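You operate a simulated robot arm through the tools that you are given. There is no shell and no other tool.

You are at the controls of a simulated two-armed robot. One attempt, no reset.

TASK
Wipe the dirt off the red racket, then stand both white shuttles on it.
Fine: use the orange rag and put it back. Set down upright: white shuttle. What is to be rubbed or washed off counts as gone when no trace of it is left.
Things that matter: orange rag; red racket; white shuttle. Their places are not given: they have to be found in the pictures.

The check looks at the end state, three seconds after you hand in, the way a careful person would. Anything else that was tipped, shoved, dropped, spilled or broken makes it a failure.

THE ROBOT
Two 7-joint arms with fingered hands on one trunk that stands fixed in place. Base frame: the origin is at the foot of the trunk, x ahead of it, y to its left, z up; the work surface is at about z = 780. Readings come in mm, rad, newtons and seconds.
The left shoulder is at [51, 152, 1147], the right one opposite. With the tool pointing down near the work surface each hand reaches from about 380 to 800 mm from the base axis, measured 20 degrees to its own side. Payload 3.8 kg a hand.
The TCP of each hand is the grasp point between the finger pads, 30 mm short of the fingertips. In the tool frame z runs along the fingers and y along their closing line. The gripper opens to 104 mm; its body begins 35 mm behind the TCP. The gripper is a hand of 5 fingers: y runs from the thumb to the fingers, the wrist lies at [-15, -104, -178] in the tool frame, and closing takes about 1.5 s.
Orientation is told as [roll, pitch, yaw] about the base's x, y, z axes, in that order, counted from this pose: with the fingers straight down and the wrist toward the robot, the tool's x, y and z point along [0, 1, 0], [1, 0, 0] and [0, 0, -1] of the base frame.

THE INTERFACE
- The arms move only by the tool step_arm. It takes "left_motion", "right_motion" or both (then of equal length, played together; a hand with none holds still); each is a list of rows, each a list of 6 numbers: the shift along the tool's x, y, z in units of 500 mm (1.0 is 500 mm), then the turn, a rotation vector about the tool's x, y, z in units of 90 degrees (1.0 is 90 degrees). In form: [[x, y, z, wx, wy, wz], ...]. A call has 1 to 20 rows; each row is the pose to reach, as a shift and turn from the pose commanded when the call began, along the tool's axes at that moment. "left_fingers" and "right_fingers" are, for a hand that has rows, the finger opening in cm, from 0 to 10.4, set as the call begins (left out, the last holds). A call with a number of a shift or a turn outside -1 to 1 is refused whole. Rows are played at 5 a second. More than 50 mm and 0.15 rad between two rows, or a gripper value outside its range, and nothing of the call is played. Where a pose cannot be reached the arm comes as near as it can. A force on the tool above 40 N (or 10 N above the force at the start of the call, whichever is more), or a blocked arm, ends the call early, and 0.2 s more pass. Each finger travels about 72 mm/s and halts on what it meets, pressing with about 32 N; the grip force reading is that of the motor and also rises with nothing between the fingers. The clock runs only during rows and for 0.2 s after the last one: add rows that repeat a pose to give the fingers time. The reply holds the time, the measured pose of the TCP, the force on the tool along the base axes, the opening and the grip force, in the units named above and with some noise, with the torque about the TCP (base axes, N m) and any sound that the robot's microphone picked up.
- Cameras (640 x 400 px; columns grow to the right, rows downward): "scene" is now at [141.7, -49.8, 1302.5]; the picture's right is [-0.44, -0.90, 0.06], its down [-0.53, 0.20, -0.82] and it looks along [0.72, -0.40, -0.57] (base axes); focal length 293 px, centre (320, 200). "left" rides on the left gripper at [-80, -78, -141] in its tool frame; the picture's right is [-0.78, -0.30, 0.56], its down [0.54, -0.78, 0.33] and it looks along [0.33, 0.56, 0.76] (tool axes); focal length 247 px, centre (320, 200). "right" rides on the right gripper at [80, -78, -141] in its tool frame; the picture's right is [-0.78, 0.30, -0.56], its down [-0.54, -0.78, 0.33] and it looks along [-0.33, 0.56, 0.76] (tool axes); focal length 247 px, centre (320, 200).
- snapshot(camera): a new picture of that camera. No time passes.
- move_column(by): moves the trunk up (or, below 0, down) by that many mm; the arms and the scene camera ride with it, the base frame stays. It gives what a move gives, with no picture.
- hand_shape(shape, hand): the hand has 5 fingers and takes this shape, open, in about a second: jaw (thumb against the fingers, like two jaws); tri (thumb and two fingers); tip (a fingertip pinch); poke (one finger out to press); point (the index stretched); flat (the hand flat); cup (the hand cupped); fist (a fist). The gripper value then closes the fingers along that shape, each until it touches; the sizes above hold for jaw. It gives what a move gives, with no picture.
- pan_tilt(pan, tilt): turns the head with the scene camera to pan (to the left, within 1.396 rad either way) and tilt (down, from -0.506 to 1.204), counted from straight ahead of the robot (the tilt from the chest, where the trunk bows). It gives what a move gives.
- pixel_to_xyz(camera, pixels): for up to 12 pixels [column, row] of the newest picture of that camera ("zoom" is the newest enlarged one), the place [x, y, z] in the base frame of the surface seen there, good to about 3 mm, but the place of the scene camera against the robot may be out by one fixed shift of up to 12 mm in any direction. No time passes.
- close_up(camera, box): a new picture of the part [left, top, right, bottom] of that camera's present view, enlarged. No time passes.
- job_done(): hands the job in; it is judged then, once.

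Open the grippers and draw the arms clear of the work before you hand the job in, unless the task says otherwise.

The tools are called after "Call:" as a command line: name --argument value ..., lists and objects as JSON in quotes. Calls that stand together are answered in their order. step_arm: Moves the arms, as the interface text tells. Its arguments: {"type":"object","properties":{"left_motion":{"type":"array","items":{"type":"array","items":{"type":"number"}}},"left_fingers":{"type":"number"},"right_motion":{"type":"array","items":{"type":"array","items":{"type":"number"}}},"right_fingers":{"type":"number"}},"required":[]} The other tools are called the same way: move_column (by) moves the trunk up or down; hand_shape (shape, hand) gives the hand a shape; pan_tilt (pan, tilt) turns the head that bears the scene camera; snapshot (camera) takes a picture; pixel_to_xyz (camera, pixels) gives the place of the surface under pixels of a picture; close_up (camera, box) takes an enlarged picture of a part of a camera's view; job_done () hands the job in.

At the start:

```text
time_s: 0.0
left_tool_pos: [492.3, -68.6, 1138.4]
left_ee_rot: [0.001, 0.0, 0.002]
left_wrist_force: [0.5, -0.1, -1.0]
left_moment: [0.02, 0.0, -0.02]
left_grip_width: 103.9
left_gripper_force: 0.1
left_shape: jaw
right_tool_pos: [303.7, -425.3, 1069.4]
right_ee_rot: [0.0, -0.002, 0.001]
right_wrist_force: [0.3, -0.4, -0.2]
right_moment: [-0.02, 0.04, 0.02]
right_grip_width: 103.3
right_gripper_force: 0.0
right_shape: jaw
trunk travel left (down, up): [-225.0, 231.0]
head pan, tilt (commanded): [-0.461, 0.478]
```

scene: 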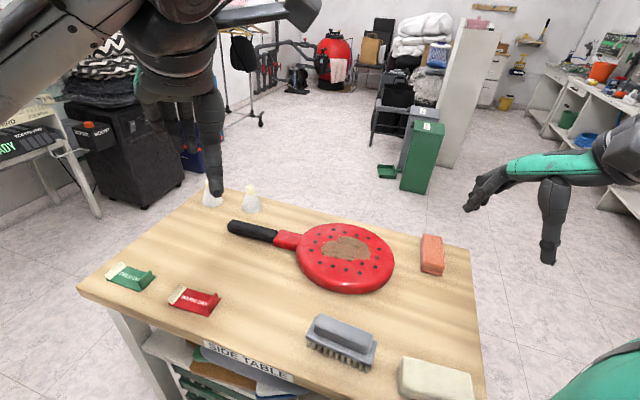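
right: 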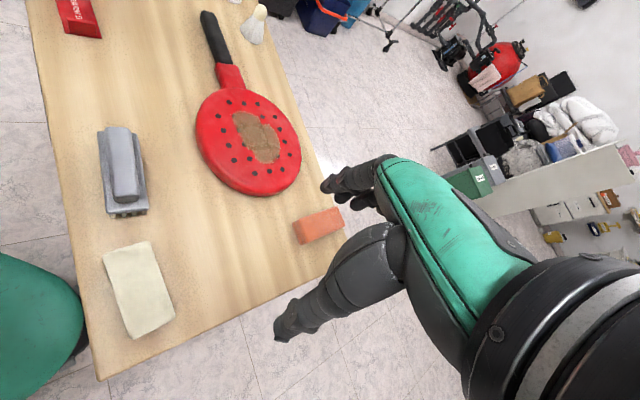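
left: 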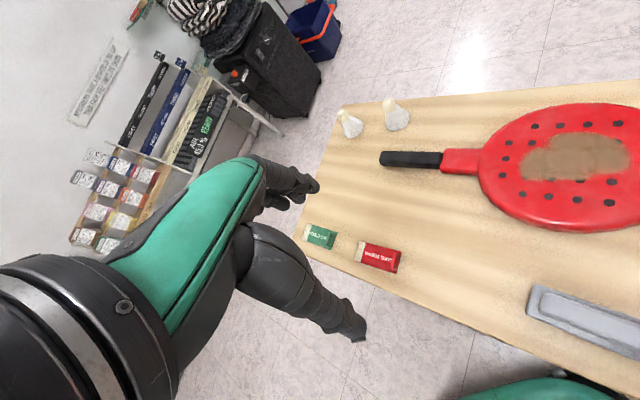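

The scene picture shows the red racket around (345,257) with a brown patch, two shuttles near (212,195) and (250,200), and an orange block at (432,254). I take enlarged views to identify things and measure places.

Call:
close_up --camera "scene" --box '[180, 160, 500, 360]'

Call:
pixel_to_xyz --camera "scene" --pixels '[[432, 238], [432, 254], [432, 270], [345, 250], [345, 225], [345, 290], [298, 258], [393, 262], [250, 200], [250, 188], [212, 200], [235, 228]]'

```text
2.00 times, centred on (340, 260) of scene
```

zoom: 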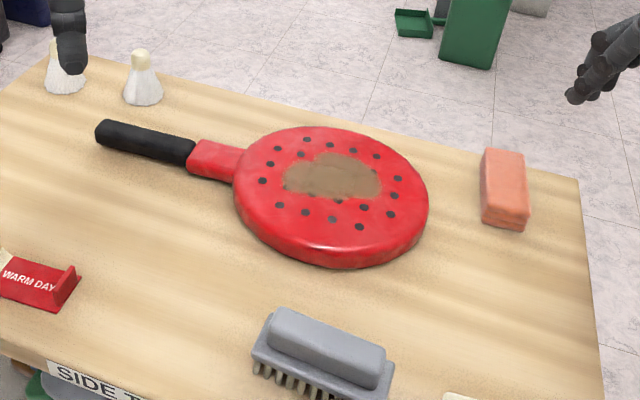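

```text
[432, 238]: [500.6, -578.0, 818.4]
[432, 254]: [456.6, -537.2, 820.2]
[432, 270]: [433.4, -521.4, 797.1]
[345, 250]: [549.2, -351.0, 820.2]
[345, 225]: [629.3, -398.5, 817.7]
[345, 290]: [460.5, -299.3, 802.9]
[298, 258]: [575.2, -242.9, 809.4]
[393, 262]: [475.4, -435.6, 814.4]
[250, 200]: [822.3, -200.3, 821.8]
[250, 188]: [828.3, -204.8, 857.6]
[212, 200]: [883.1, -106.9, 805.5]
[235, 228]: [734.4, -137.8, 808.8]
```

The orange thing at (432,254) may be the folded rag; I zoom in on it, on the shelf below the table at (220,370), and on the shuttles.

Call:
close_up --camera "scene" --box '[390, 210, 490, 290]'

Call:
close_up --camera "scene" --box '[120, 310, 300, 400]'

Call:
close_up --camera "scene" --box '[180, 165, 290, 235]'

Call:
close_up --camera "scene" --box '[290, 210, 400, 300]'

Call:
close_up --camera "right" --box '[270, 180, 370, 260]'

```text
5.00 times, centred on (440, 250) of scene
```

zoom: 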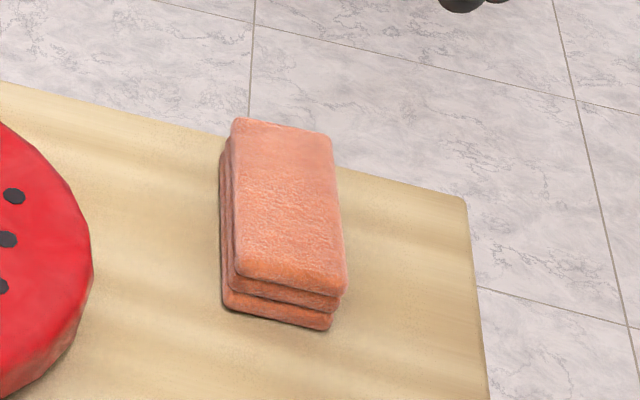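

```text
3.56 times, centred on (210, 355) of scene
```

zoom: 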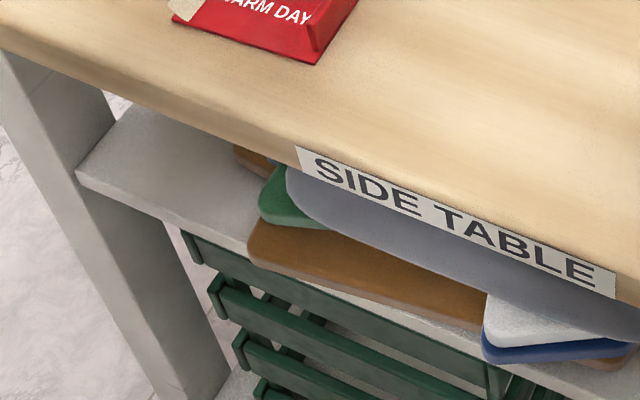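

```text
5.71 times, centred on (235, 200) of scene
```

zoom: 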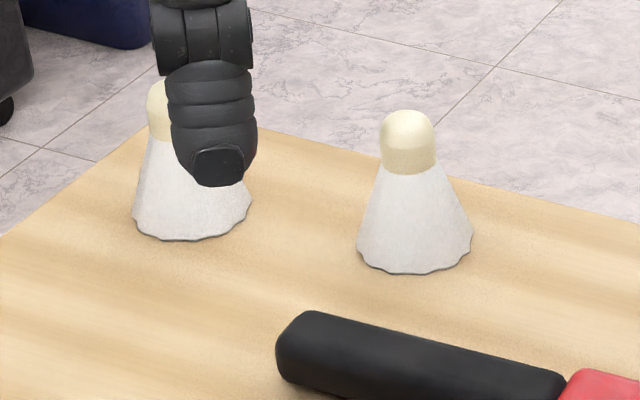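

```text
4.44 times, centred on (345, 255) of scene
```

zoom: 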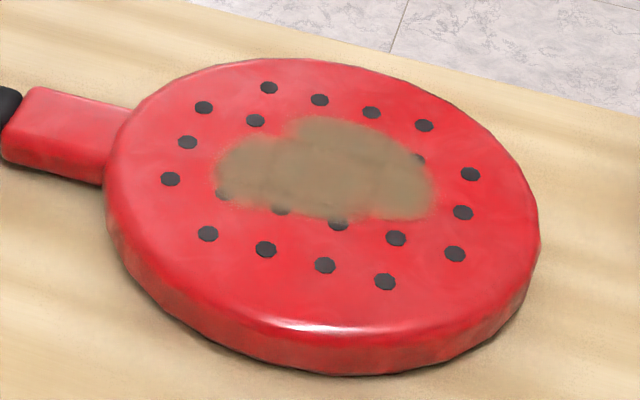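

```text
5.00 times, centred on (320, 220) of right
```

zoom: 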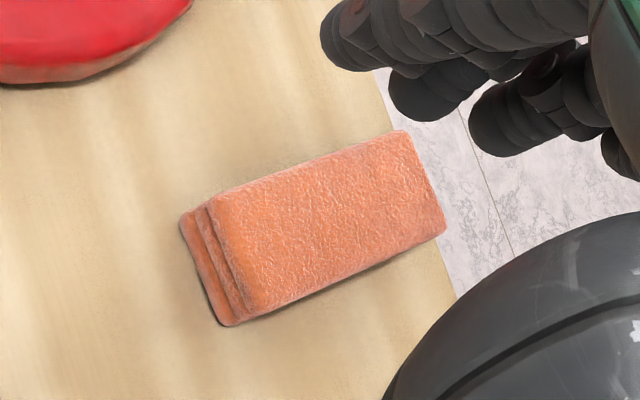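

The orange block is a folded cloth: that is the orange rag. I read its corners from the right-hand camera's zoom (near (215,200), (405,132), (445,232), (250,315)) plus the same from the scene for comparison.

Call:
pixel_to_xyz --camera "zoom" --pixels '[[215, 205], [400, 138], [440, 228], [262, 305], [325, 215], [190, 220], [230, 320], [150, 250], [300, 350], [250, 150], [350, 350], [60, 60]]'

Call:
pixel_to_xyz --camera "right" --pixels '[[248, 135], [248, 100], [248, 190], [200, 140], [298, 150], [215, 80], [215, 30], [250, 30], [258, 10], [122, 170], [140, 290], [270, 140]]'

Call:
pixel_to_xyz --camera "left" --pixels '[[350, 125], [345, 115], [396, 115], [390, 103], [410, 158], [460, 160], [570, 155], [530, 165], [630, 165], [560, 225], [380, 255], [320, 237]]'

```text
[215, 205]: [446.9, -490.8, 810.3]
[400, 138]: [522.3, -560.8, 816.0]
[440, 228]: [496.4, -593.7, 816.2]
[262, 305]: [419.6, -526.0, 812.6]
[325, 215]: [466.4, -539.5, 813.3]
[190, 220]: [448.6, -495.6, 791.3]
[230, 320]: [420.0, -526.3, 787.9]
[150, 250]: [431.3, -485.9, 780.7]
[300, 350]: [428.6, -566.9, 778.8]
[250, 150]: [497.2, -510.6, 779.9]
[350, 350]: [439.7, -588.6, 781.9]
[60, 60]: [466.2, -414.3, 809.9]
```

```text
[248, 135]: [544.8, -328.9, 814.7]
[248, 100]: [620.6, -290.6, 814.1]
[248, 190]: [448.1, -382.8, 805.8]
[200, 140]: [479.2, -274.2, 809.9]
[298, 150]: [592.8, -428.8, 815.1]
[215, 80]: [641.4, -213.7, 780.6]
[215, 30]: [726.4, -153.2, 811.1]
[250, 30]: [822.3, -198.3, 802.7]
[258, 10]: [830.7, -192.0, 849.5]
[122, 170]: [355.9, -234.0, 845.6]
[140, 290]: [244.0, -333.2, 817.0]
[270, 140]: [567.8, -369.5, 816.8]
```

```text
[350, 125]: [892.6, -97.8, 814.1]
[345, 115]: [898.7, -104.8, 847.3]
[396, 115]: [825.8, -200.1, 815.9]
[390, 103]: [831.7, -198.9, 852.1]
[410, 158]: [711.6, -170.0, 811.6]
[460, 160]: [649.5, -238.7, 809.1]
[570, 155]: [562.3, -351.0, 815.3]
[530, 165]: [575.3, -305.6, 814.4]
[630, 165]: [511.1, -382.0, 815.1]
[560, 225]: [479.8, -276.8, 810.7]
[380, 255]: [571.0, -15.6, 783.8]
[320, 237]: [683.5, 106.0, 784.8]
```

The rag lies with its centre near (471,-543), long side along (0.73,-0.68), top at z≈814, and the racket top is at z≈815. I zoom in on the dirt from the right camera and on the shuttles from the left camera to get exact places.

Call:
close_up --camera "left" --box '[320, 85, 440, 160]'

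Call:
pixel_to_xyz --camera "zoom" --pixels '[[160, 210], [130, 130], [160, 270], [110, 220], [210, 215], [400, 175], [370, 110], [415, 235], [360, 190], [470, 190], [110, 115], [150, 115]]'

Call:
close_up --camera "right" --box '[180, 70, 320, 205]'

```text
5.33 times, centred on (380, 122) of left
```

zoom: 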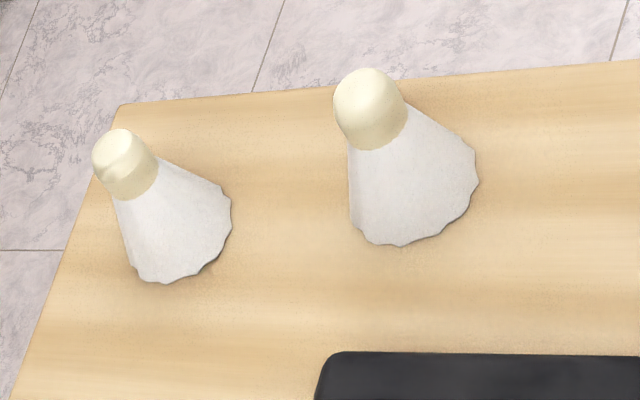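

```text
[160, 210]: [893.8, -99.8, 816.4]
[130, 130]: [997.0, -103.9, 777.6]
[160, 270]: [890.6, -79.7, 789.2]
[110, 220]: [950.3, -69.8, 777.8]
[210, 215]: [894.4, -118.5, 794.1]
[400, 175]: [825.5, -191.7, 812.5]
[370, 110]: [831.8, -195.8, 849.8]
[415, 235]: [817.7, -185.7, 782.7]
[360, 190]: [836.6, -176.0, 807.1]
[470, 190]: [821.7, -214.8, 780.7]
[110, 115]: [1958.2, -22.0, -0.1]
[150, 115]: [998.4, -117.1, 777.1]
```

```text
2.96 times, centred on (250, 138) of right
```

zoom: 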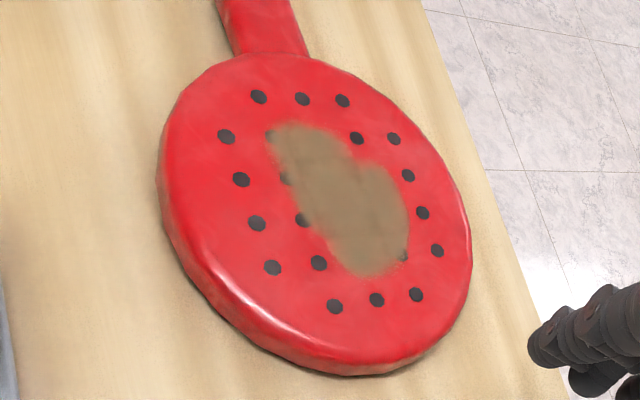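

The dirt patch spans roughly (268,125) to (408,278) in this zoom. I read its outline and the racket's rim.

Call:
pixel_to_xyz --camera "zoom" --pixels '[[270, 135], [310, 125], [350, 155], [385, 168], [405, 200], [408, 240], [400, 262], [365, 276], [335, 250], [310, 215], [285, 180], [340, 200]]'

Call:
pixel_to_xyz --camera "zoom" --pixels '[[180, 100], [165, 180], [195, 250], [260, 310], [330, 345], [400, 340], [450, 300], [468, 240], [440, 160], [380, 95], [300, 62], [225, 65]]'

Call:
pixel_to_xyz --camera "scene" --pixels '[[78, 290], [222, 190], [469, 250], [483, 395], [130, 275], [195, 300], [340, 340], [435, 380], [250, 370], [100, 280], [460, 300], [440, 350]]'

```text
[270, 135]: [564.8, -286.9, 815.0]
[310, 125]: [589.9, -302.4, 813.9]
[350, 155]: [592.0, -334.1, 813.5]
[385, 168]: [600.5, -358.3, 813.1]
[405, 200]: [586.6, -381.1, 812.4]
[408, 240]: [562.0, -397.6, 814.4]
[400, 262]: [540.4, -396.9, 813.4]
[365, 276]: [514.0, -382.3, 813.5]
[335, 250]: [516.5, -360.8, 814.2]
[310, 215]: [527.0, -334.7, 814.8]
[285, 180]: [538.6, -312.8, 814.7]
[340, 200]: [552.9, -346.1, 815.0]
```

```text
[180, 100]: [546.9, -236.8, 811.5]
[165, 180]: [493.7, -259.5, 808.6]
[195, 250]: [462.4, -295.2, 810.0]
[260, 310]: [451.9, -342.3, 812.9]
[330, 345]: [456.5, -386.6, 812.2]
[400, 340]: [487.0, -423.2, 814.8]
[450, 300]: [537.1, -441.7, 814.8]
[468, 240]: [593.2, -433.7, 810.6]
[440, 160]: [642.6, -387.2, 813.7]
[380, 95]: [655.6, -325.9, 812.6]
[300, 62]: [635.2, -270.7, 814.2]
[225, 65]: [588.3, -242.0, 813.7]
```

```text
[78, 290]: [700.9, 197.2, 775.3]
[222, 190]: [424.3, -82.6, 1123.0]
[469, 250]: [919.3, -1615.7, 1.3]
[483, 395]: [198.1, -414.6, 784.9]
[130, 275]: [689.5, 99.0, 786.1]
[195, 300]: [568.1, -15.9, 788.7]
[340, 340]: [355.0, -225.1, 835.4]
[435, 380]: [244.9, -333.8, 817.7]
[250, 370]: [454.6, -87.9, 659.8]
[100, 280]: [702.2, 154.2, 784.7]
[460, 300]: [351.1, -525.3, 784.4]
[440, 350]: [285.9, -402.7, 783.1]
```

Racket head centre ≈ (552,-339), radius ≈102; dirt spans x 514–600, y -287…-398. I move the left arm away to the left and bring the right hand above the rag (471,-543) turned 48° so that its closing line crosses the rag's short side.

Call:
step_arm --left_motion '[[0.055, -0.01, 0, 0, 0, 0], [0.11, -0.02, 0, 0, 0, 0], [0.165, -0.03, 0, 0, 0, 0], [0.22, -0.04, 0, 0, 0, 0], [0.275, -0.05, 0, 0, 0, 0], [0.33, -0.06, 0, 0, 0, 0], [0.385, -0.07, 0, 0, 0, 0], [0.44, -0.08, 0, 0, 0, 0]]' --right_motion '[[-0.0295, 0.04175, 0.03, 0, 0, -0.0665], [-0.059, 0.0835, 0.06, 0, 0, -0.133], [-0.0885, 0.12525, 0.09, 0, 0, -0.1995], [-0.118, 0.167, 0.12, 0, 0, -0.266], [-0.1475, 0.20875, 0.15, 0, 0, -0.3325], [-0.177, 0.2505, 0.18, 0, 0, -0.399], [-0.2065, 0.29225, 0.21, 0, 0, -0.4655], [-0.236, 0.334, 0.24, 0, 0, -0.532]]' --right_fingers 10.4

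```text
time_s: 1.8
left_tool_pos: [451.0, 153.1, 1139.6]
left_ee_rot: [-0.001, 0.001, 0.001]
left_wrist_force: [-1.0, 0.4, 0.1]
left_moment: [0.0, 0.03, 0.0]
left_grip_width: 103.7
left_gripper_force: 0.0
left_shape: jaw
right_tool_pos: [473.0, -542.8, 948.5]
right_ee_rot: [-0.002, 0.0, 0.839]
right_wrist_force: [-0.6, 0.3, 0.2]
right_moment: [0.02, -0.02, -0.01]
right_grip_width: 103.5
right_gripper_force: 0.0
right_shape: jaw
trunk travel left (down, up): [-225.0, 231.0]
head pan, tilt (commanded): [-0.461, 0.478]
```

The right hand is now over the rag at (473,-543,949). I take a picture from the right hand and the scene to refine the alignment.

Call:
snapshot --camera "right"

Call:
snapshot --camera "scene"

```text
taken
```

right: 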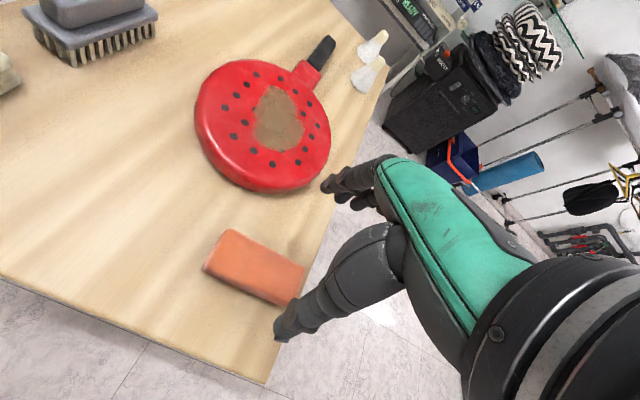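

```text
taken
```

scene: 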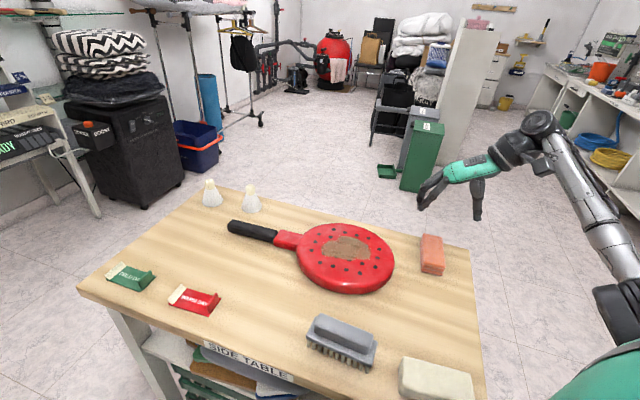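

In the right camera the rag's top corners are near (226,230), (305,268), (285,303), (205,265). I zoom in and measure them.

Call:
close_up --camera "right" --box '[175, 205, 335, 305]'

```text
4.00 times, centred on (255, 255) of right
```

zoom: 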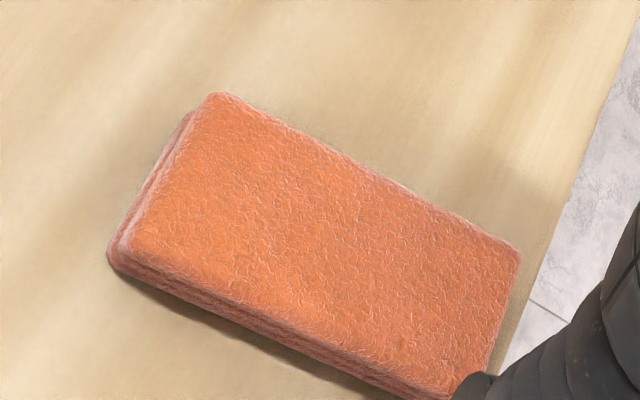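

Call:
pixel_to_xyz --camera "zoom" --pixels '[[215, 98], [515, 255], [445, 385], [135, 240], [330, 240], [112, 250], [180, 125], [310, 150], [410, 200], [200, 285], [350, 355], [250, 200]]'

```text
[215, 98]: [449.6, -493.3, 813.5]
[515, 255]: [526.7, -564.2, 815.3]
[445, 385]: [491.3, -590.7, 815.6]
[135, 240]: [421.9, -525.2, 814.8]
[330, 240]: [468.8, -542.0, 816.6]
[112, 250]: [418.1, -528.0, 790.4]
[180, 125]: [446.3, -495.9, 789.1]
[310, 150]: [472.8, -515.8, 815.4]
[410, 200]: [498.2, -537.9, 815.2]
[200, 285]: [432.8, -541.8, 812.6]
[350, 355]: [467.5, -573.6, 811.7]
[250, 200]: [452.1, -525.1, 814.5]
```

The rag centre is (472,-543) with long side at about -43°, well aligned with the hand. I descend to z≈820 with the fingers open either side of it.

Call:
step_arm --right_motion '[[0, 0, 0.06, 0, 0, 0], [0, 0, 0.12, 0, 0, 0], [0, 0, 0.18, 0, 0, 0], [0, 0, 0.22, 0, 0, 0], [0, 0, 0.24, 0, 0, 0.005], [0, 0, 0.255, 0, 0, 0.01], [0, 0, 0.255, 0, 0, 0.01]]' --right_fingers 10.4

```text
time_s: 3.4
left_tool_pos: [449.5, 153.2, 1140.4]
left_ee_rot: [0.0, 0.0, 0.001]
left_wrist_force: [-0.3, 0.5, -0.6]
left_moment: [0.01, 0.0, -0.03]
left_grip_width: 103.8
left_gripper_force: 0.0
left_shape: jaw
right_tool_pos: [470.5, -542.3, 821.3]
right_ee_rot: [0.0, 0.001, 0.822]
right_wrist_force: [-0.4, 0.0, -0.3]
right_moment: [-0.02, 0.01, 0.01]
right_grip_width: 103.5
right_gripper_force: 0.1
right_shape: jaw
trunk travel left (down, up): [-225.0, 231.0]
head pan, tilt (commanded): [-0.461, 0.478]
```

The hand is at z 821 with no contact force. I look from the scene before closing.

Call:
close_up --camera "scene" --box '[380, 190, 500, 290]'

Call:
snapshot --camera "right"

```text
4.00 times, centred on (440, 240) of scene
```

zoom: 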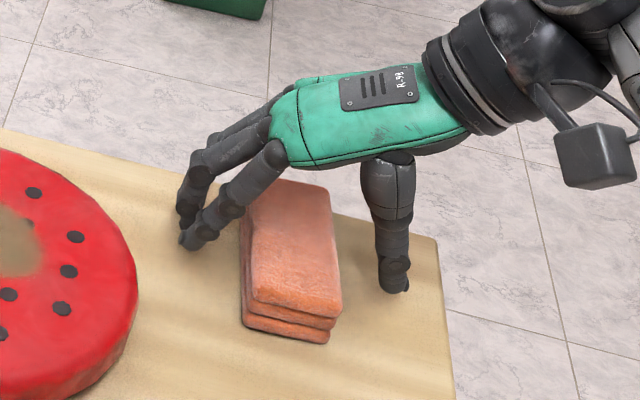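

```text
taken
```

right: 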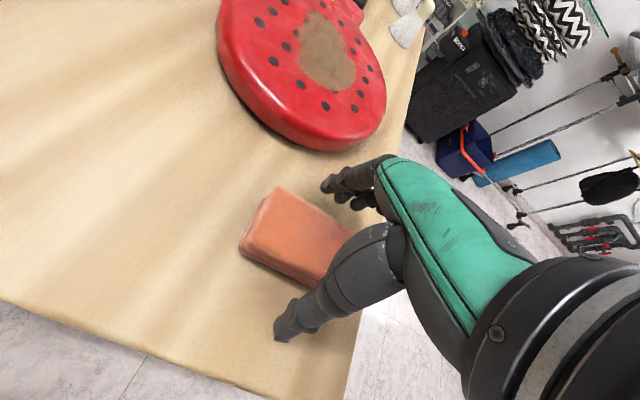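

The fingers and thumb straddle the rag cleanly. I close the hand on it and give time for it.

Call:
step_arm --right_motion '[[0, 0, 0, 0, 0, 0], [0, 0, 0, 0, 0, 0], [0, 0, 0, 0, 0, 0], [0, 0, 0, 0, 0, 0], [0, 0, 0, 0, 0, 0], [0, 0, 0, 0, 0, 0], [0, 0, 0, 0, 0, 0], [0, 0, 0, 0, 0, 0]]' --right_fingers 2.0

Call:
close_up --camera "scene" --box '[380, 190, 500, 290]'

```text
time_s: 5.2
left_tool_pos: [450.1, 152.0, 1140.1]
left_ee_rot: [0.0, 0.001, 0.001]
left_wrist_force: [0.4, -0.5, 0.3]
left_moment: [0.03, 0.04, -0.02]
left_grip_width: 103.6
left_gripper_force: 0.1
left_shape: jaw
right_tool_pos: [471.6, -542.8, 821.9]
right_ee_rot: [-0.001, 0.0, 0.819]
right_wrist_force: [-0.4, 0.2, 0.4]
right_moment: [-0.05, 0.01, 0.0]
right_grip_width: 43.8
right_gripper_force: 31.9
right_shape: jaw
trunk travel left (down, up): [-225.0, 231.0]
head pan, tilt (commanded): [-0.461, 0.478]
```

```text
4.00 times, centred on (440, 240) of scene
```

zoom: 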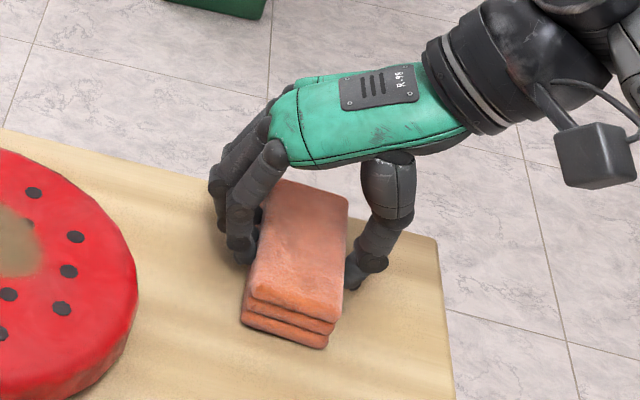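

The hand closed on the rag at 43.8 mm with 32 N. I note this pick pose (471.3,-542.6,821.6, yaw 0.82) for the return, and lift by 100 mm.

Call:
step_arm --right_motion '[[0, 0, -0.02, 0, 0, 0], [0, 0, -0.06, 0, 0, 0], [0, 0, -0.12, 0, 0, 0], [0, 0, -0.18, 0, 0, 0], [0, 0, -0.2, 0, 0, 0]]'

Call:
snapshot --camera "right"

Call:
close_up --camera "scene" --box '[380, 150, 500, 250]'

```text
time_s: 6.4
left_tool_pos: [449.4, 152.0, 1140.6]
left_ee_rot: [0.0, -0.001, 0.003]
left_wrist_force: [-0.8, -0.1, -0.1]
left_moment: [-0.02, 0.01, -0.03]
left_grip_width: 103.7
left_gripper_force: 0.2
left_shape: jaw
right_tool_pos: [470.4, -542.7, 924.0]
right_ee_rot: [0.001, -0.001, 0.82]
right_wrist_force: [-0.1, 0.4, 0.4]
right_moment: [0.01, 0.03, -0.01]
right_grip_width: 43.7
right_gripper_force: 32.1
right_shape: jaw
trunk travel left (down, up): [-225.0, 231.0]
head pan, tilt (commanded): [-0.461, 0.478]
```

```text
taken
```

right: 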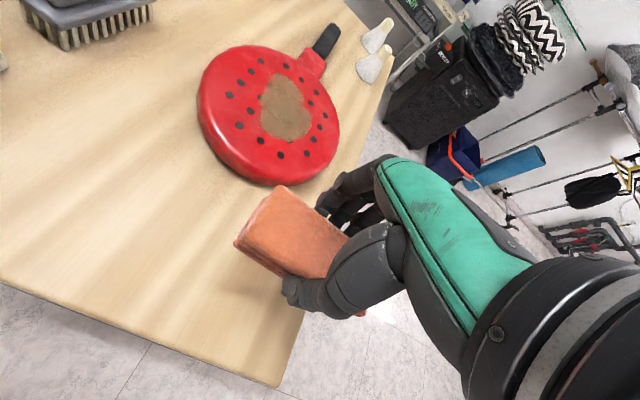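

```text
4.00 times, centred on (440, 200) of scene
```

zoom: 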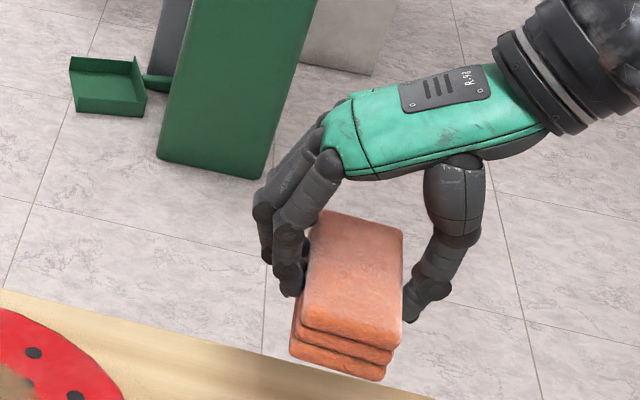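

The rag is firmly held. I carry it at the same height to above the dirt at (555,-342) and turn the hand back to yaw 0, so the rag's long side lies along base y.

Call:
step_arm --right_motion '[[0.0189, 0.0512, 0, 0, 0, 0.06525], [0.0379, 0.1024, 0, 0, 0, 0.1305], [0.0568, 0.1535, 0, 0, 0, 0.19575], [0.0757, 0.2047, 0, 0, 0, 0.261], [0.0946, 0.2559, 0, 0, 0, 0.32625], [0.1136, 0.3071, 0, 0, 0, 0.3915], [0.1325, 0.3582, 0, 0, 0, 0.45675], [0.1514, 0.4094, 0, 0, 0, 0.522], [0.1514, 0.4094, 0, 0, 0, 0.522]]'

Call:
snapshot --camera "right"

Call:
snapshot --camera "scene"

```text
time_s: 8.4
left_tool_pos: [448.8, 152.3, 1140.5]
left_ee_rot: [0.0, 0.0, 0.002]
left_wrist_force: [0.9, 0.2, -0.8]
left_moment: [0.01, 0.02, 0.0]
left_grip_width: 103.6
left_gripper_force: 0.1
left_shape: jaw
right_tool_pos: [557.7, -341.1, 923.6]
right_ee_rot: [0.0, -0.001, 0.0]
right_wrist_force: [-0.7, 0.1, -0.9]
right_moment: [0.0, 0.0, -0.01]
right_grip_width: 43.8
right_gripper_force: 32.6
right_shape: jaw
trunk travel left (down, up): [-225.0, 231.0]
head pan, tilt (commanded): [-0.461, 0.478]
```

```text
taken
```

right: 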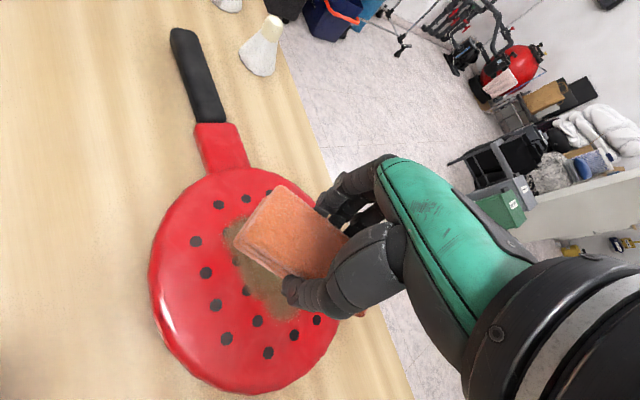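

```text
taken
```

scene: 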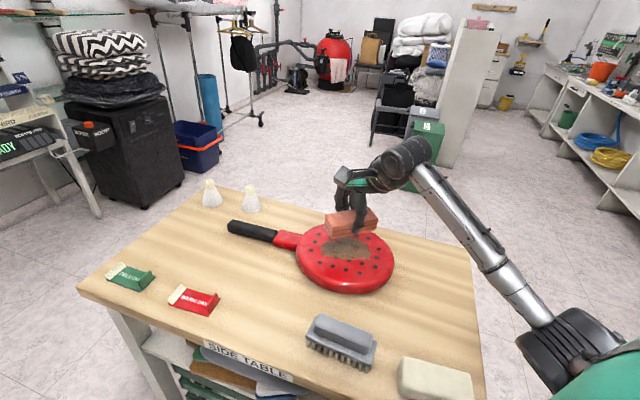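

The rag hangs above the dirt. I lower it gently towards contact, expected near TCP z≈856, watching the force.

Call:
step_arm --right_motion '[[0, 0, 0.05, 0, 0, 0], [0, 0, 0.09, 0, 0, 0], [0, 0, 0.11, 0, 0, 0], [0, 0, 0.12, 0, 0, 0], [0, 0, 0.124, 0, 0, 0], [0, 0, 0.128, 0, 0, 0]]'

```text
time_s: 9.8
left_tool_pos: [449.5, 152.6, 1140.5]
left_ee_rot: [-0.001, -0.001, 0.002]
left_wrist_force: [-0.6, 0.0, -0.2]
left_moment: [-0.02, -0.02, 0.01]
left_grip_width: 103.6
left_gripper_force: 0.0
left_shape: jaw
right_tool_pos: [554.8, -343.5, 857.9]
right_ee_rot: [0.0, 0.0, 0.0]
right_wrist_force: [0.2, 0.1, -1.0]
right_moment: [0.02, 0.01, 0.0]
right_grip_width: 43.9
right_gripper_force: 31.8
right_shape: jaw
trunk travel left (down, up): [-225.0, 231.0]
head pan, tilt (commanded): [-0.461, 0.478]
```

No contact yet at z≈858. I go down in 1 mm steps for a few rows and read the force.

Call:
step_arm --right_motion '[[0, 0, 0.002, 0, 0, 0], [0, 0, 0.004, 0, 0, 0], [0, 0, 0.004, 0, 0, 0]]'

Call:
close_up --camera "scene" --box '[290, 190, 410, 300]'

```text
time_s: 10.6
left_tool_pos: [449.9, 152.6, 1140.4]
left_ee_rot: [0.001, 0.001, 0.003]
left_wrist_force: [0.1, 0.5, -0.2]
left_moment: [0.01, -0.02, 0.0]
left_grip_width: 103.5
left_gripper_force: 0.1
left_shape: jaw
right_tool_pos: [555.5, -341.2, 856.5]
right_ee_rot: [0.001, 0.001, -0.001]
right_wrist_force: [0.0, 0.2, 0.7]
right_moment: [-0.02, 0.02, 0.01]
right_grip_width: 44.0
right_gripper_force: 32.2
right_shape: jaw
trunk travel left (down, up): [-225.0, 231.0]
head pan, tilt (commanded): [-0.461, 0.478]
```

```text
3.64 times, centred on (350, 245) of scene
```

zoom: 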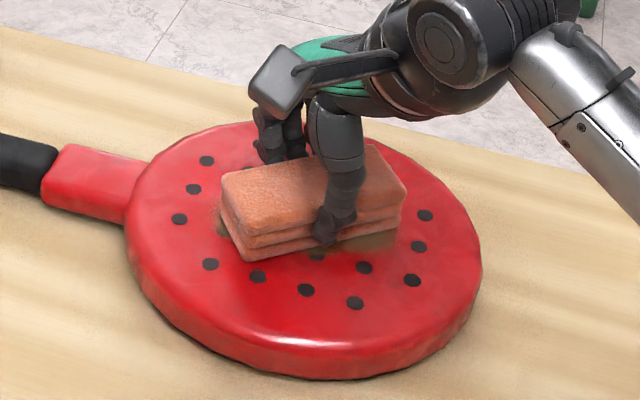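

The rag is just at the racket's surface with nearly no force. I go down another 3 mm in small steps to press lightly.

Call:
step_arm --right_motion '[[0, 0, 0.002, 0, 0, 0], [0, 0, 0.004, 0, 0, 0], [0, 0, 0.004, 0, 0, 0]]'

```text
time_s: 11.4
left_tool_pos: [448.4, 153.0, 1140.3]
left_ee_rot: [0.0, 0.0, 0.003]
left_wrist_force: [-0.4, -0.3, -0.1]
left_moment: [0.04, 0.01, -0.02]
left_grip_width: 103.9
left_gripper_force: 0.0
left_shape: jaw
right_tool_pos: [555.6, -341.7, 855.1]
right_ee_rot: [-0.001, -0.003, 0.0]
right_wrist_force: [0.6, -1.2, 10.0]
right_moment: [0.01, 0.25, 0.06]
right_grip_width: 44.0
right_gripper_force: 31.8
right_shape: jaw
trunk travel left (down, up): [-225.0, 231.0]
head pan, tilt (commanded): [-0.461, 0.478]
```

Contact at about 10 N. I now make the first stroke along base x, ±55 mm, in small steps, and then look.

Call:
step_arm --right_motion '[[0, 0.02, 0, 0, 0, 0], [0, 0.04, 0, 0, 0, 0], [0, 0.06, 0, 0, 0, 0], [0, 0.08, 0, 0, 0, 0], [0, 0.1, 0, 0, 0, 0], [0, 0.08, 0, 0, 0, 0], [0, 0.06, 0, 0, 0, 0], [0, 0.03, 0, 0, 0, 0], [0, 0, 0, 0, 0, 0], [0, -0.03, 0, 0, 0, 0], [0, -0.06, 0, 0, 0, 0], [0, -0.09, 0, 0, 0, 0], [0, -0.11, 0, 0, 0, 0]]'

Call:
snapshot --camera "right"

Call:
close_up --camera "scene" --box '[290, 190, 410, 300]'

```text
time_s: 14.2
left_tool_pos: [449.3, 153.9, 1140.5]
left_ee_rot: [0.001, 0.0, 0.002]
left_wrist_force: [-0.2, 0.4, -0.2]
left_moment: [0.01, 0.0, 0.0]
left_grip_width: 103.7
left_gripper_force: 0.1
left_shape: jaw
right_tool_pos: [500.1, -342.6, 855.1]
right_ee_rot: [-0.002, 0.0, 0.0]
right_wrist_force: [4.4, 0.6, 10.4]
right_moment: [-0.04, -0.04, -0.01]
right_grip_width: 44.4
right_gripper_force: 32.1
right_shape: jaw
trunk travel left (down, up): [-225.0, 231.0]
head pan, tilt (commanded): [-0.461, 0.478]
```

```text
taken
```

right: 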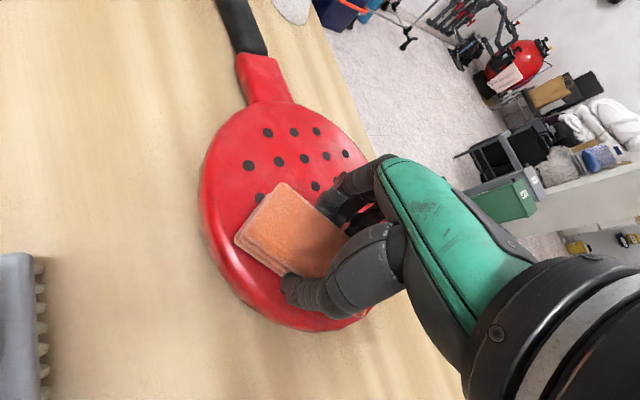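

```text
3.64 times, centred on (350, 245) of scene
```

zoom: 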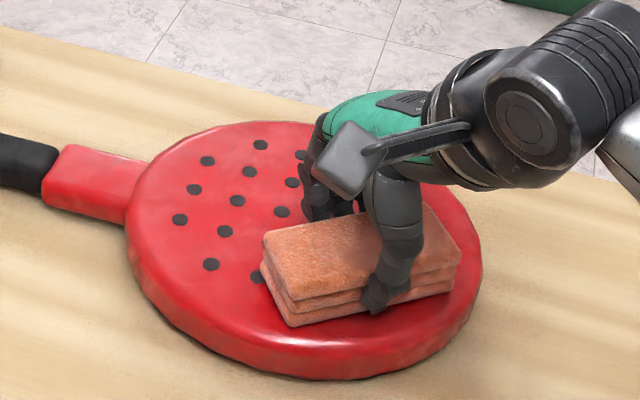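

The brown patch seems gone already and the racket has not moved. I do two more overlapping passes, shifted ±22 mm in y, to catch any faint trace.

Call:
step_arm --right_motion '[[0.022, 0.01, 0, 0, 0, 0], [0.044, 0.03, 0, 0, 0, 0], [0.044, 0.06, 0, 0, 0, 0], [0.044, 0.09, 0, 0, 0, 0], [0.044, 0.12, 0, 0, 0, 0], [0.044, 0.15, 0, 0, 0, 0], [0.044, 0.18, 0, 0, 0, 0], [0.044, 0.2, 0, 0, 0, 0], [0.022, 0.21, 0, 0, 0, 0], [0, 0.21, 0, 0, 0, 0], [-0.022, 0.21, 0, 0, 0, 0], [-0.044, 0.2, 0, 0, 0, 0], [-0.044, 0.17, 0, 0, 0, 0], [-0.044, 0.14, 0, 0, 0, 0], [-0.044, 0.11, 0, 0, 0, 0], [-0.044, 0.08, 0, 0, 0, 0], [-0.044, 0.05, 0, 0, 0, 0], [-0.044, 0.03, 0, 0, 0, 0], [-0.02, 0.03, 0, 0, 0, 0], [0, 0.03, 0, 0, 0, 0]]'

Call:
close_up --camera "scene" --box '[290, 190, 410, 300]'

```text
time_s: 18.4
left_tool_pos: [448.5, 153.4, 1142.0]
left_ee_rot: [0.0, -0.001, -0.002]
left_wrist_force: [-0.2, 0.6, -0.1]
left_moment: [-0.03, 0.01, -0.01]
left_grip_width: 103.6
left_gripper_force: 0.0
left_shape: jaw
right_tool_pos: [514.7, -343.9, 854.6]
right_ee_rot: [-0.001, -0.003, 0.0]
right_wrist_force: [-0.5, -7.7, 18.1]
right_moment: [-0.16, 0.06, 0.02]
right_grip_width: 44.2
right_gripper_force: 32.1
right_shape: jaw
trunk travel left (down, up): [-225.0, 231.0]
head pan, tilt (commanded): [-0.461, 0.478]
```

```text
3.64 times, centred on (350, 245) of scene
```

zoom: 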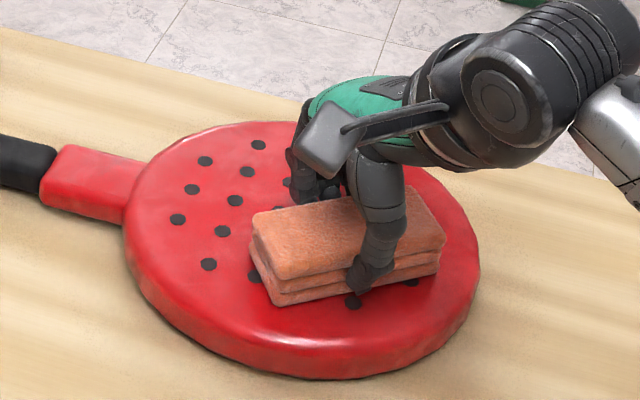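

Lifting the rag off the racket by 100 mm to inspect the surface.

Call:
step_arm --right_motion '[[0, 0, -0.03, 0, 0, 0], [0, 0, -0.08, 0, 0, 0], [0, 0, -0.14, 0, 0, 0], [0, 0, -0.2, 0, 0, 0], [-0.0503, -0.0111, -0.2, 0, 0, -0.065], [-0.1006, -0.0222, -0.2, 0, 0, -0.1305], [-0.151, -0.0332, -0.2, 0, 0, -0.196], [-0.2013, -0.0443, -0.2, 0, 0, -0.261], [-0.2516, -0.0554, -0.2, 0, 0, -0.326], [-0.302, -0.0665, -0.2, 0, 0, -0.3915], [-0.3523, -0.0775, -0.2, 0, 0, -0.457], [-0.4026, -0.0886, -0.2, 0, 0, -0.522], [-0.4026, -0.0886, -0.2, 0, 0, -0.522]]'

Call:
close_up --camera "scene" --box '[290, 210, 400, 300]'

Call:
snapshot --camera "right"

```text
time_s: 21.2
left_tool_pos: [449.6, 152.8, 1140.6]
left_ee_rot: [-0.001, 0.0, 0.002]
left_wrist_force: [0.4, -0.3, 0.4]
left_moment: [0.04, 0.05, -0.01]
left_grip_width: 103.7
left_gripper_force: 0.1
left_shape: jaw
right_tool_pos: [471.2, -543.3, 954.6]
right_ee_rot: [0.001, 0.0, 0.821]
right_wrist_force: [0.2, -0.3, -1.2]
right_moment: [0.01, 0.01, 0.01]
right_grip_width: 43.8
right_gripper_force: 32.0
right_shape: jaw
trunk travel left (down, up): [-225.0, 231.0]
head pan, tilt (commanded): [-0.461, 0.478]
```

```text
4.44 times, centred on (345, 255) of scene
```

zoom: 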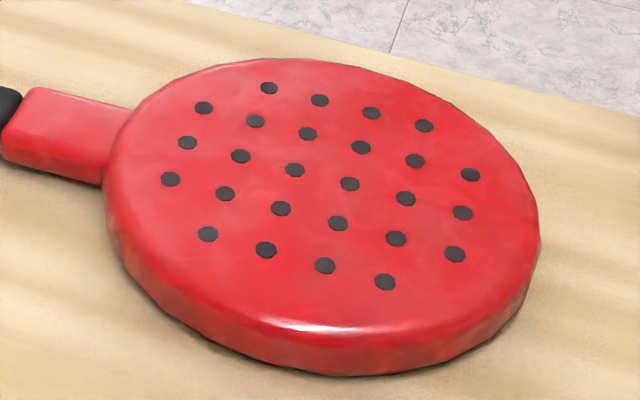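

```text
taken
```

right: 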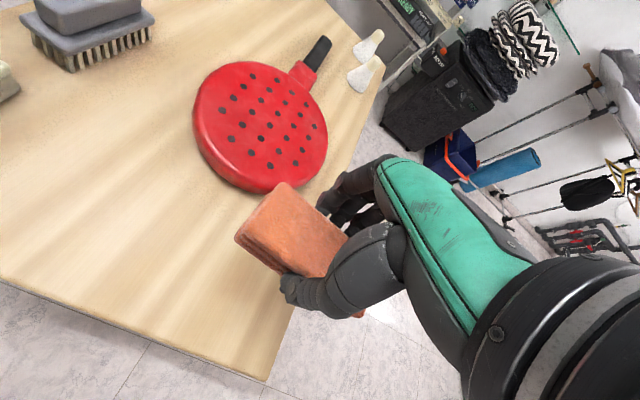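

The racket looks clean. I check at higher zoom for any faint trace before putting the rag back.

Call:
close_up --camera "scene" --box '[315, 225, 380, 275]'

Call:
close_up --camera "right" --box '[190, 55, 340, 195]'

Call:
close_up --camera "right" --box '[220, 175, 360, 285]'

```text
8.00 times, centred on (348, 250) of scene
```

zoom: 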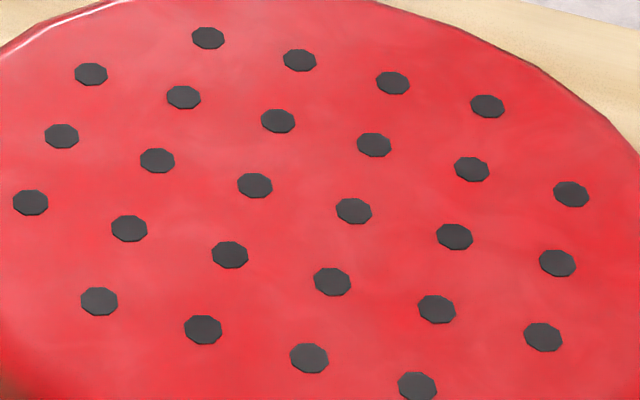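

```text
2.86 times, centred on (265, 125) of right
```

zoom: 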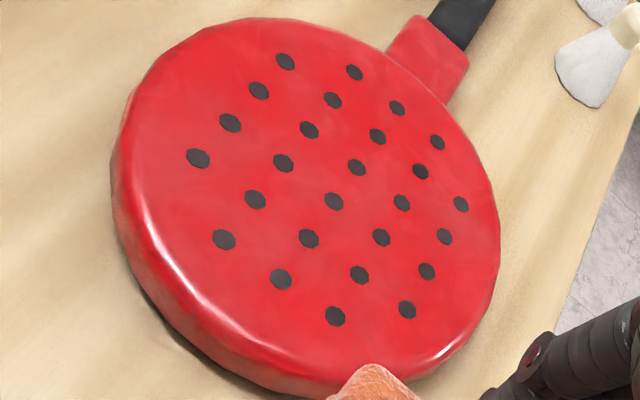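

```text
3.64 times, centred on (290, 230) of right
```

zoom: 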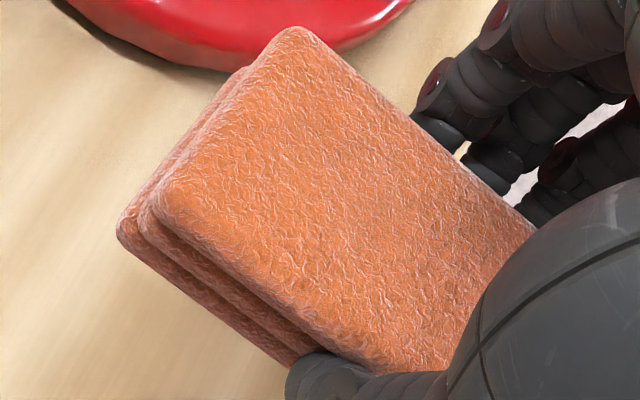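

No trace is left. The hand is back above the rag's original spot; I lower the rag to the pick height (z≈822), slowing at the end.

Call:
step_arm --right_motion '[[0, 0, 0.05, 0, 0, 0], [0, 0, 0.11, 0, 0, 0], [0, 0, 0.17, 0, 0, 0], [0, 0, 0.22, 0, 0, 0], [0, 0, 0.245, 0, 0, 0], [0, 0, 0.255, 0, 0, 0], [0, 0, 0.26, 0, 0, 0], [0, 0, 0.263, 0, 0, 0], [0, 0, 0.263, 0, 0, 0]]'

Call:
close_up --camera "scene" --box '[380, 190, 500, 290]'

```text
time_s: 23.2
left_tool_pos: [450.1, 151.6, 1140.7]
left_ee_rot: [-0.001, 0.001, 0.002]
left_wrist_force: [0.4, -0.2, 0.3]
left_moment: [-0.01, -0.02, -0.01]
left_grip_width: 103.7
left_gripper_force: 0.0
left_shape: jaw
right_tool_pos: [471.6, -544.1, 822.3]
right_ee_rot: [-0.001, -0.002, 0.819]
right_wrist_force: [0.3, -0.3, 0.3]
right_moment: [-0.04, 0.01, 0.0]
right_grip_width: 43.9
right_gripper_force: 31.9
right_shape: jaw
trunk travel left (down, up): [-225.0, 231.0]
head pan, tilt (commanded): [-0.461, 0.478]
```

```text
4.00 times, centred on (440, 240) of scene
```

zoom: 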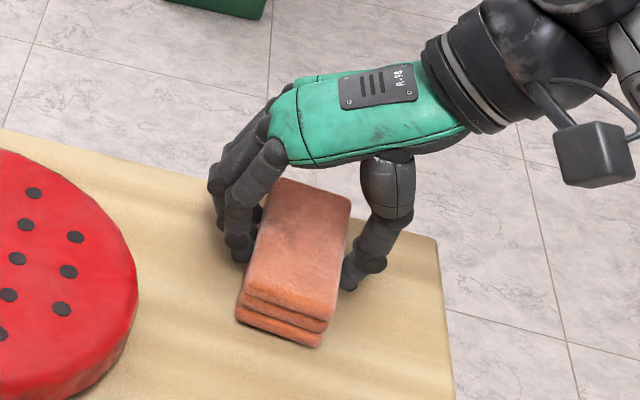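

The rag seems to have slid up a hair in the grip and there is no contact force yet. I lower in 1 mm steps until it touches.

Call:
step_arm --right_motion '[[0, 0, 0.001, 0, 0, 0], [0, 0, 0.002, 0, 0, 0], [0, 0, 0.002, 0, 0, 0]]'

```text
time_s: 24.0
left_tool_pos: [450.8, 153.2, 1140.8]
left_ee_rot: [0.0, 0.0, 0.001]
left_wrist_force: [-0.1, -0.4, -1.0]
left_moment: [0.01, 0.0, -0.02]
left_grip_width: 103.6
left_gripper_force: 0.1
left_shape: jaw
right_tool_pos: [470.9, -542.0, 820.4]
right_ee_rot: [-0.001, 0.0, 0.82]
right_wrist_force: [0.1, 0.3, 0.9]
right_moment: [-0.02, -0.02, -0.02]
right_grip_width: 44.0
right_gripper_force: 31.7
right_shape: jaw
trunk travel left (down, up): [-225.0, 231.0]
head pan, tilt (commanded): [-0.461, 0.478]
```

Call:
step_arm --right_motion '[[0, 0, 0.001, 0, 0, 0], [0, 0, 0.002, 0, 0, 0], [0, 0, 0.002, 0, 0, 0]]'

Call:
snapshot --camera "right"

Call:
close_up --camera "right" --box '[220, 175, 360, 285]'

```text
time_s: 24.8
left_tool_pos: [449.3, 152.8, 1140.8]
left_ee_rot: [0.0, 0.0, 0.002]
left_wrist_force: [-0.7, 0.1, 0.8]
left_moment: [-0.04, -0.01, 0.03]
left_grip_width: 103.9
left_gripper_force: 0.0
left_shape: jaw
right_tool_pos: [471.7, -542.6, 821.6]
right_ee_rot: [-0.002, -0.001, 0.821]
right_wrist_force: [1.2, -0.3, 4.5]
right_moment: [0.01, -0.01, -0.02]
right_grip_width: 43.9
right_gripper_force: 32.2
right_shape: jaw
trunk travel left (down, up): [-225.0, 231.0]
head pan, tilt (commanded): [-0.461, 0.478]
```

```text
taken
```

right: 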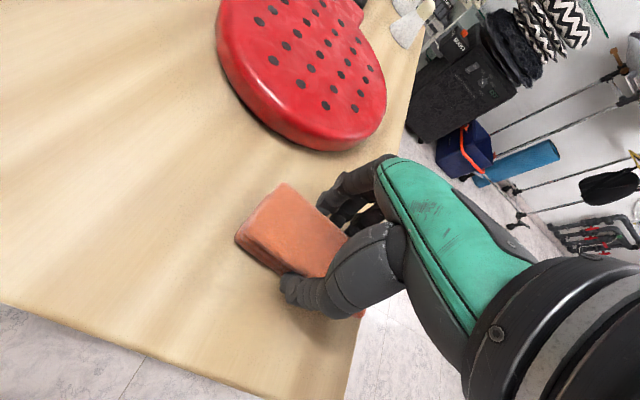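

```text
3.64 times, centred on (290, 230) of right
```

zoom: 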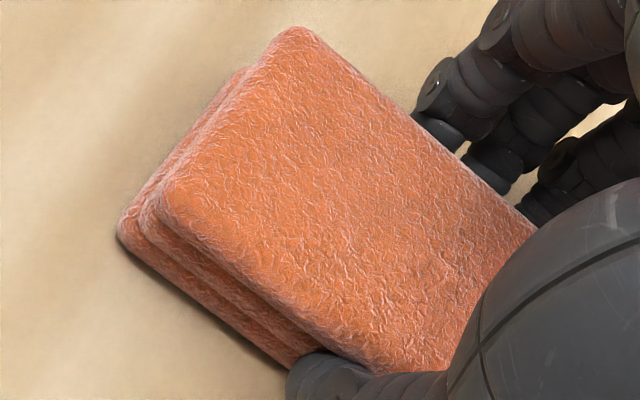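

It now rests on the table (4.5 N). I check the rag's visible corners against the originals (449.6,-493.3) and (421.9,-525.2).

Call:
pixel_to_xyz --camera "zoom" --pixels '[[298, 36], [165, 195], [250, 75], [122, 230], [300, 200], [520, 225]]'

```text
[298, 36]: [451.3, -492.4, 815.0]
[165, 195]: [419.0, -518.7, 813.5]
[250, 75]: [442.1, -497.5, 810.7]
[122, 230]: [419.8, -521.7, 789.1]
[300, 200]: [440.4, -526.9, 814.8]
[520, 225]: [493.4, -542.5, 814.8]
```

The rag's visible edge suggests it got turned by some degrees in the grip. I measure more edge points to quantify it.

Call:
pixel_to_xyz --camera "zoom" --pixels '[[320, 50], [360, 84], [400, 118], [440, 152], [480, 186], [510, 212], [270, 65], [245, 92], [215, 128], [190, 158], [210, 250], [300, 320]]'

Call:
close_up --camera "scene" --box '[380, 190, 500, 290]'

```text
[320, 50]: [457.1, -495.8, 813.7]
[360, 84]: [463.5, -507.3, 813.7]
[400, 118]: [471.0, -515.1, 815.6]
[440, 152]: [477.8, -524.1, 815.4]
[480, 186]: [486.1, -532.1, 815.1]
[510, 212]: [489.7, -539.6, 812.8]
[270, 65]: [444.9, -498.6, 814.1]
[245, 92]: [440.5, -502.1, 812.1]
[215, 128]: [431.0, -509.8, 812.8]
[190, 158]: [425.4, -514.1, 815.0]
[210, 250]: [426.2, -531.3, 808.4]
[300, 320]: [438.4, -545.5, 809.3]
```

```text
4.00 times, centred on (440, 240) of scene
```

zoom: 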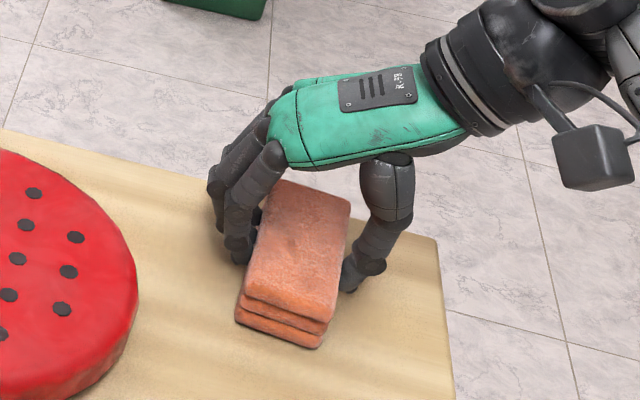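

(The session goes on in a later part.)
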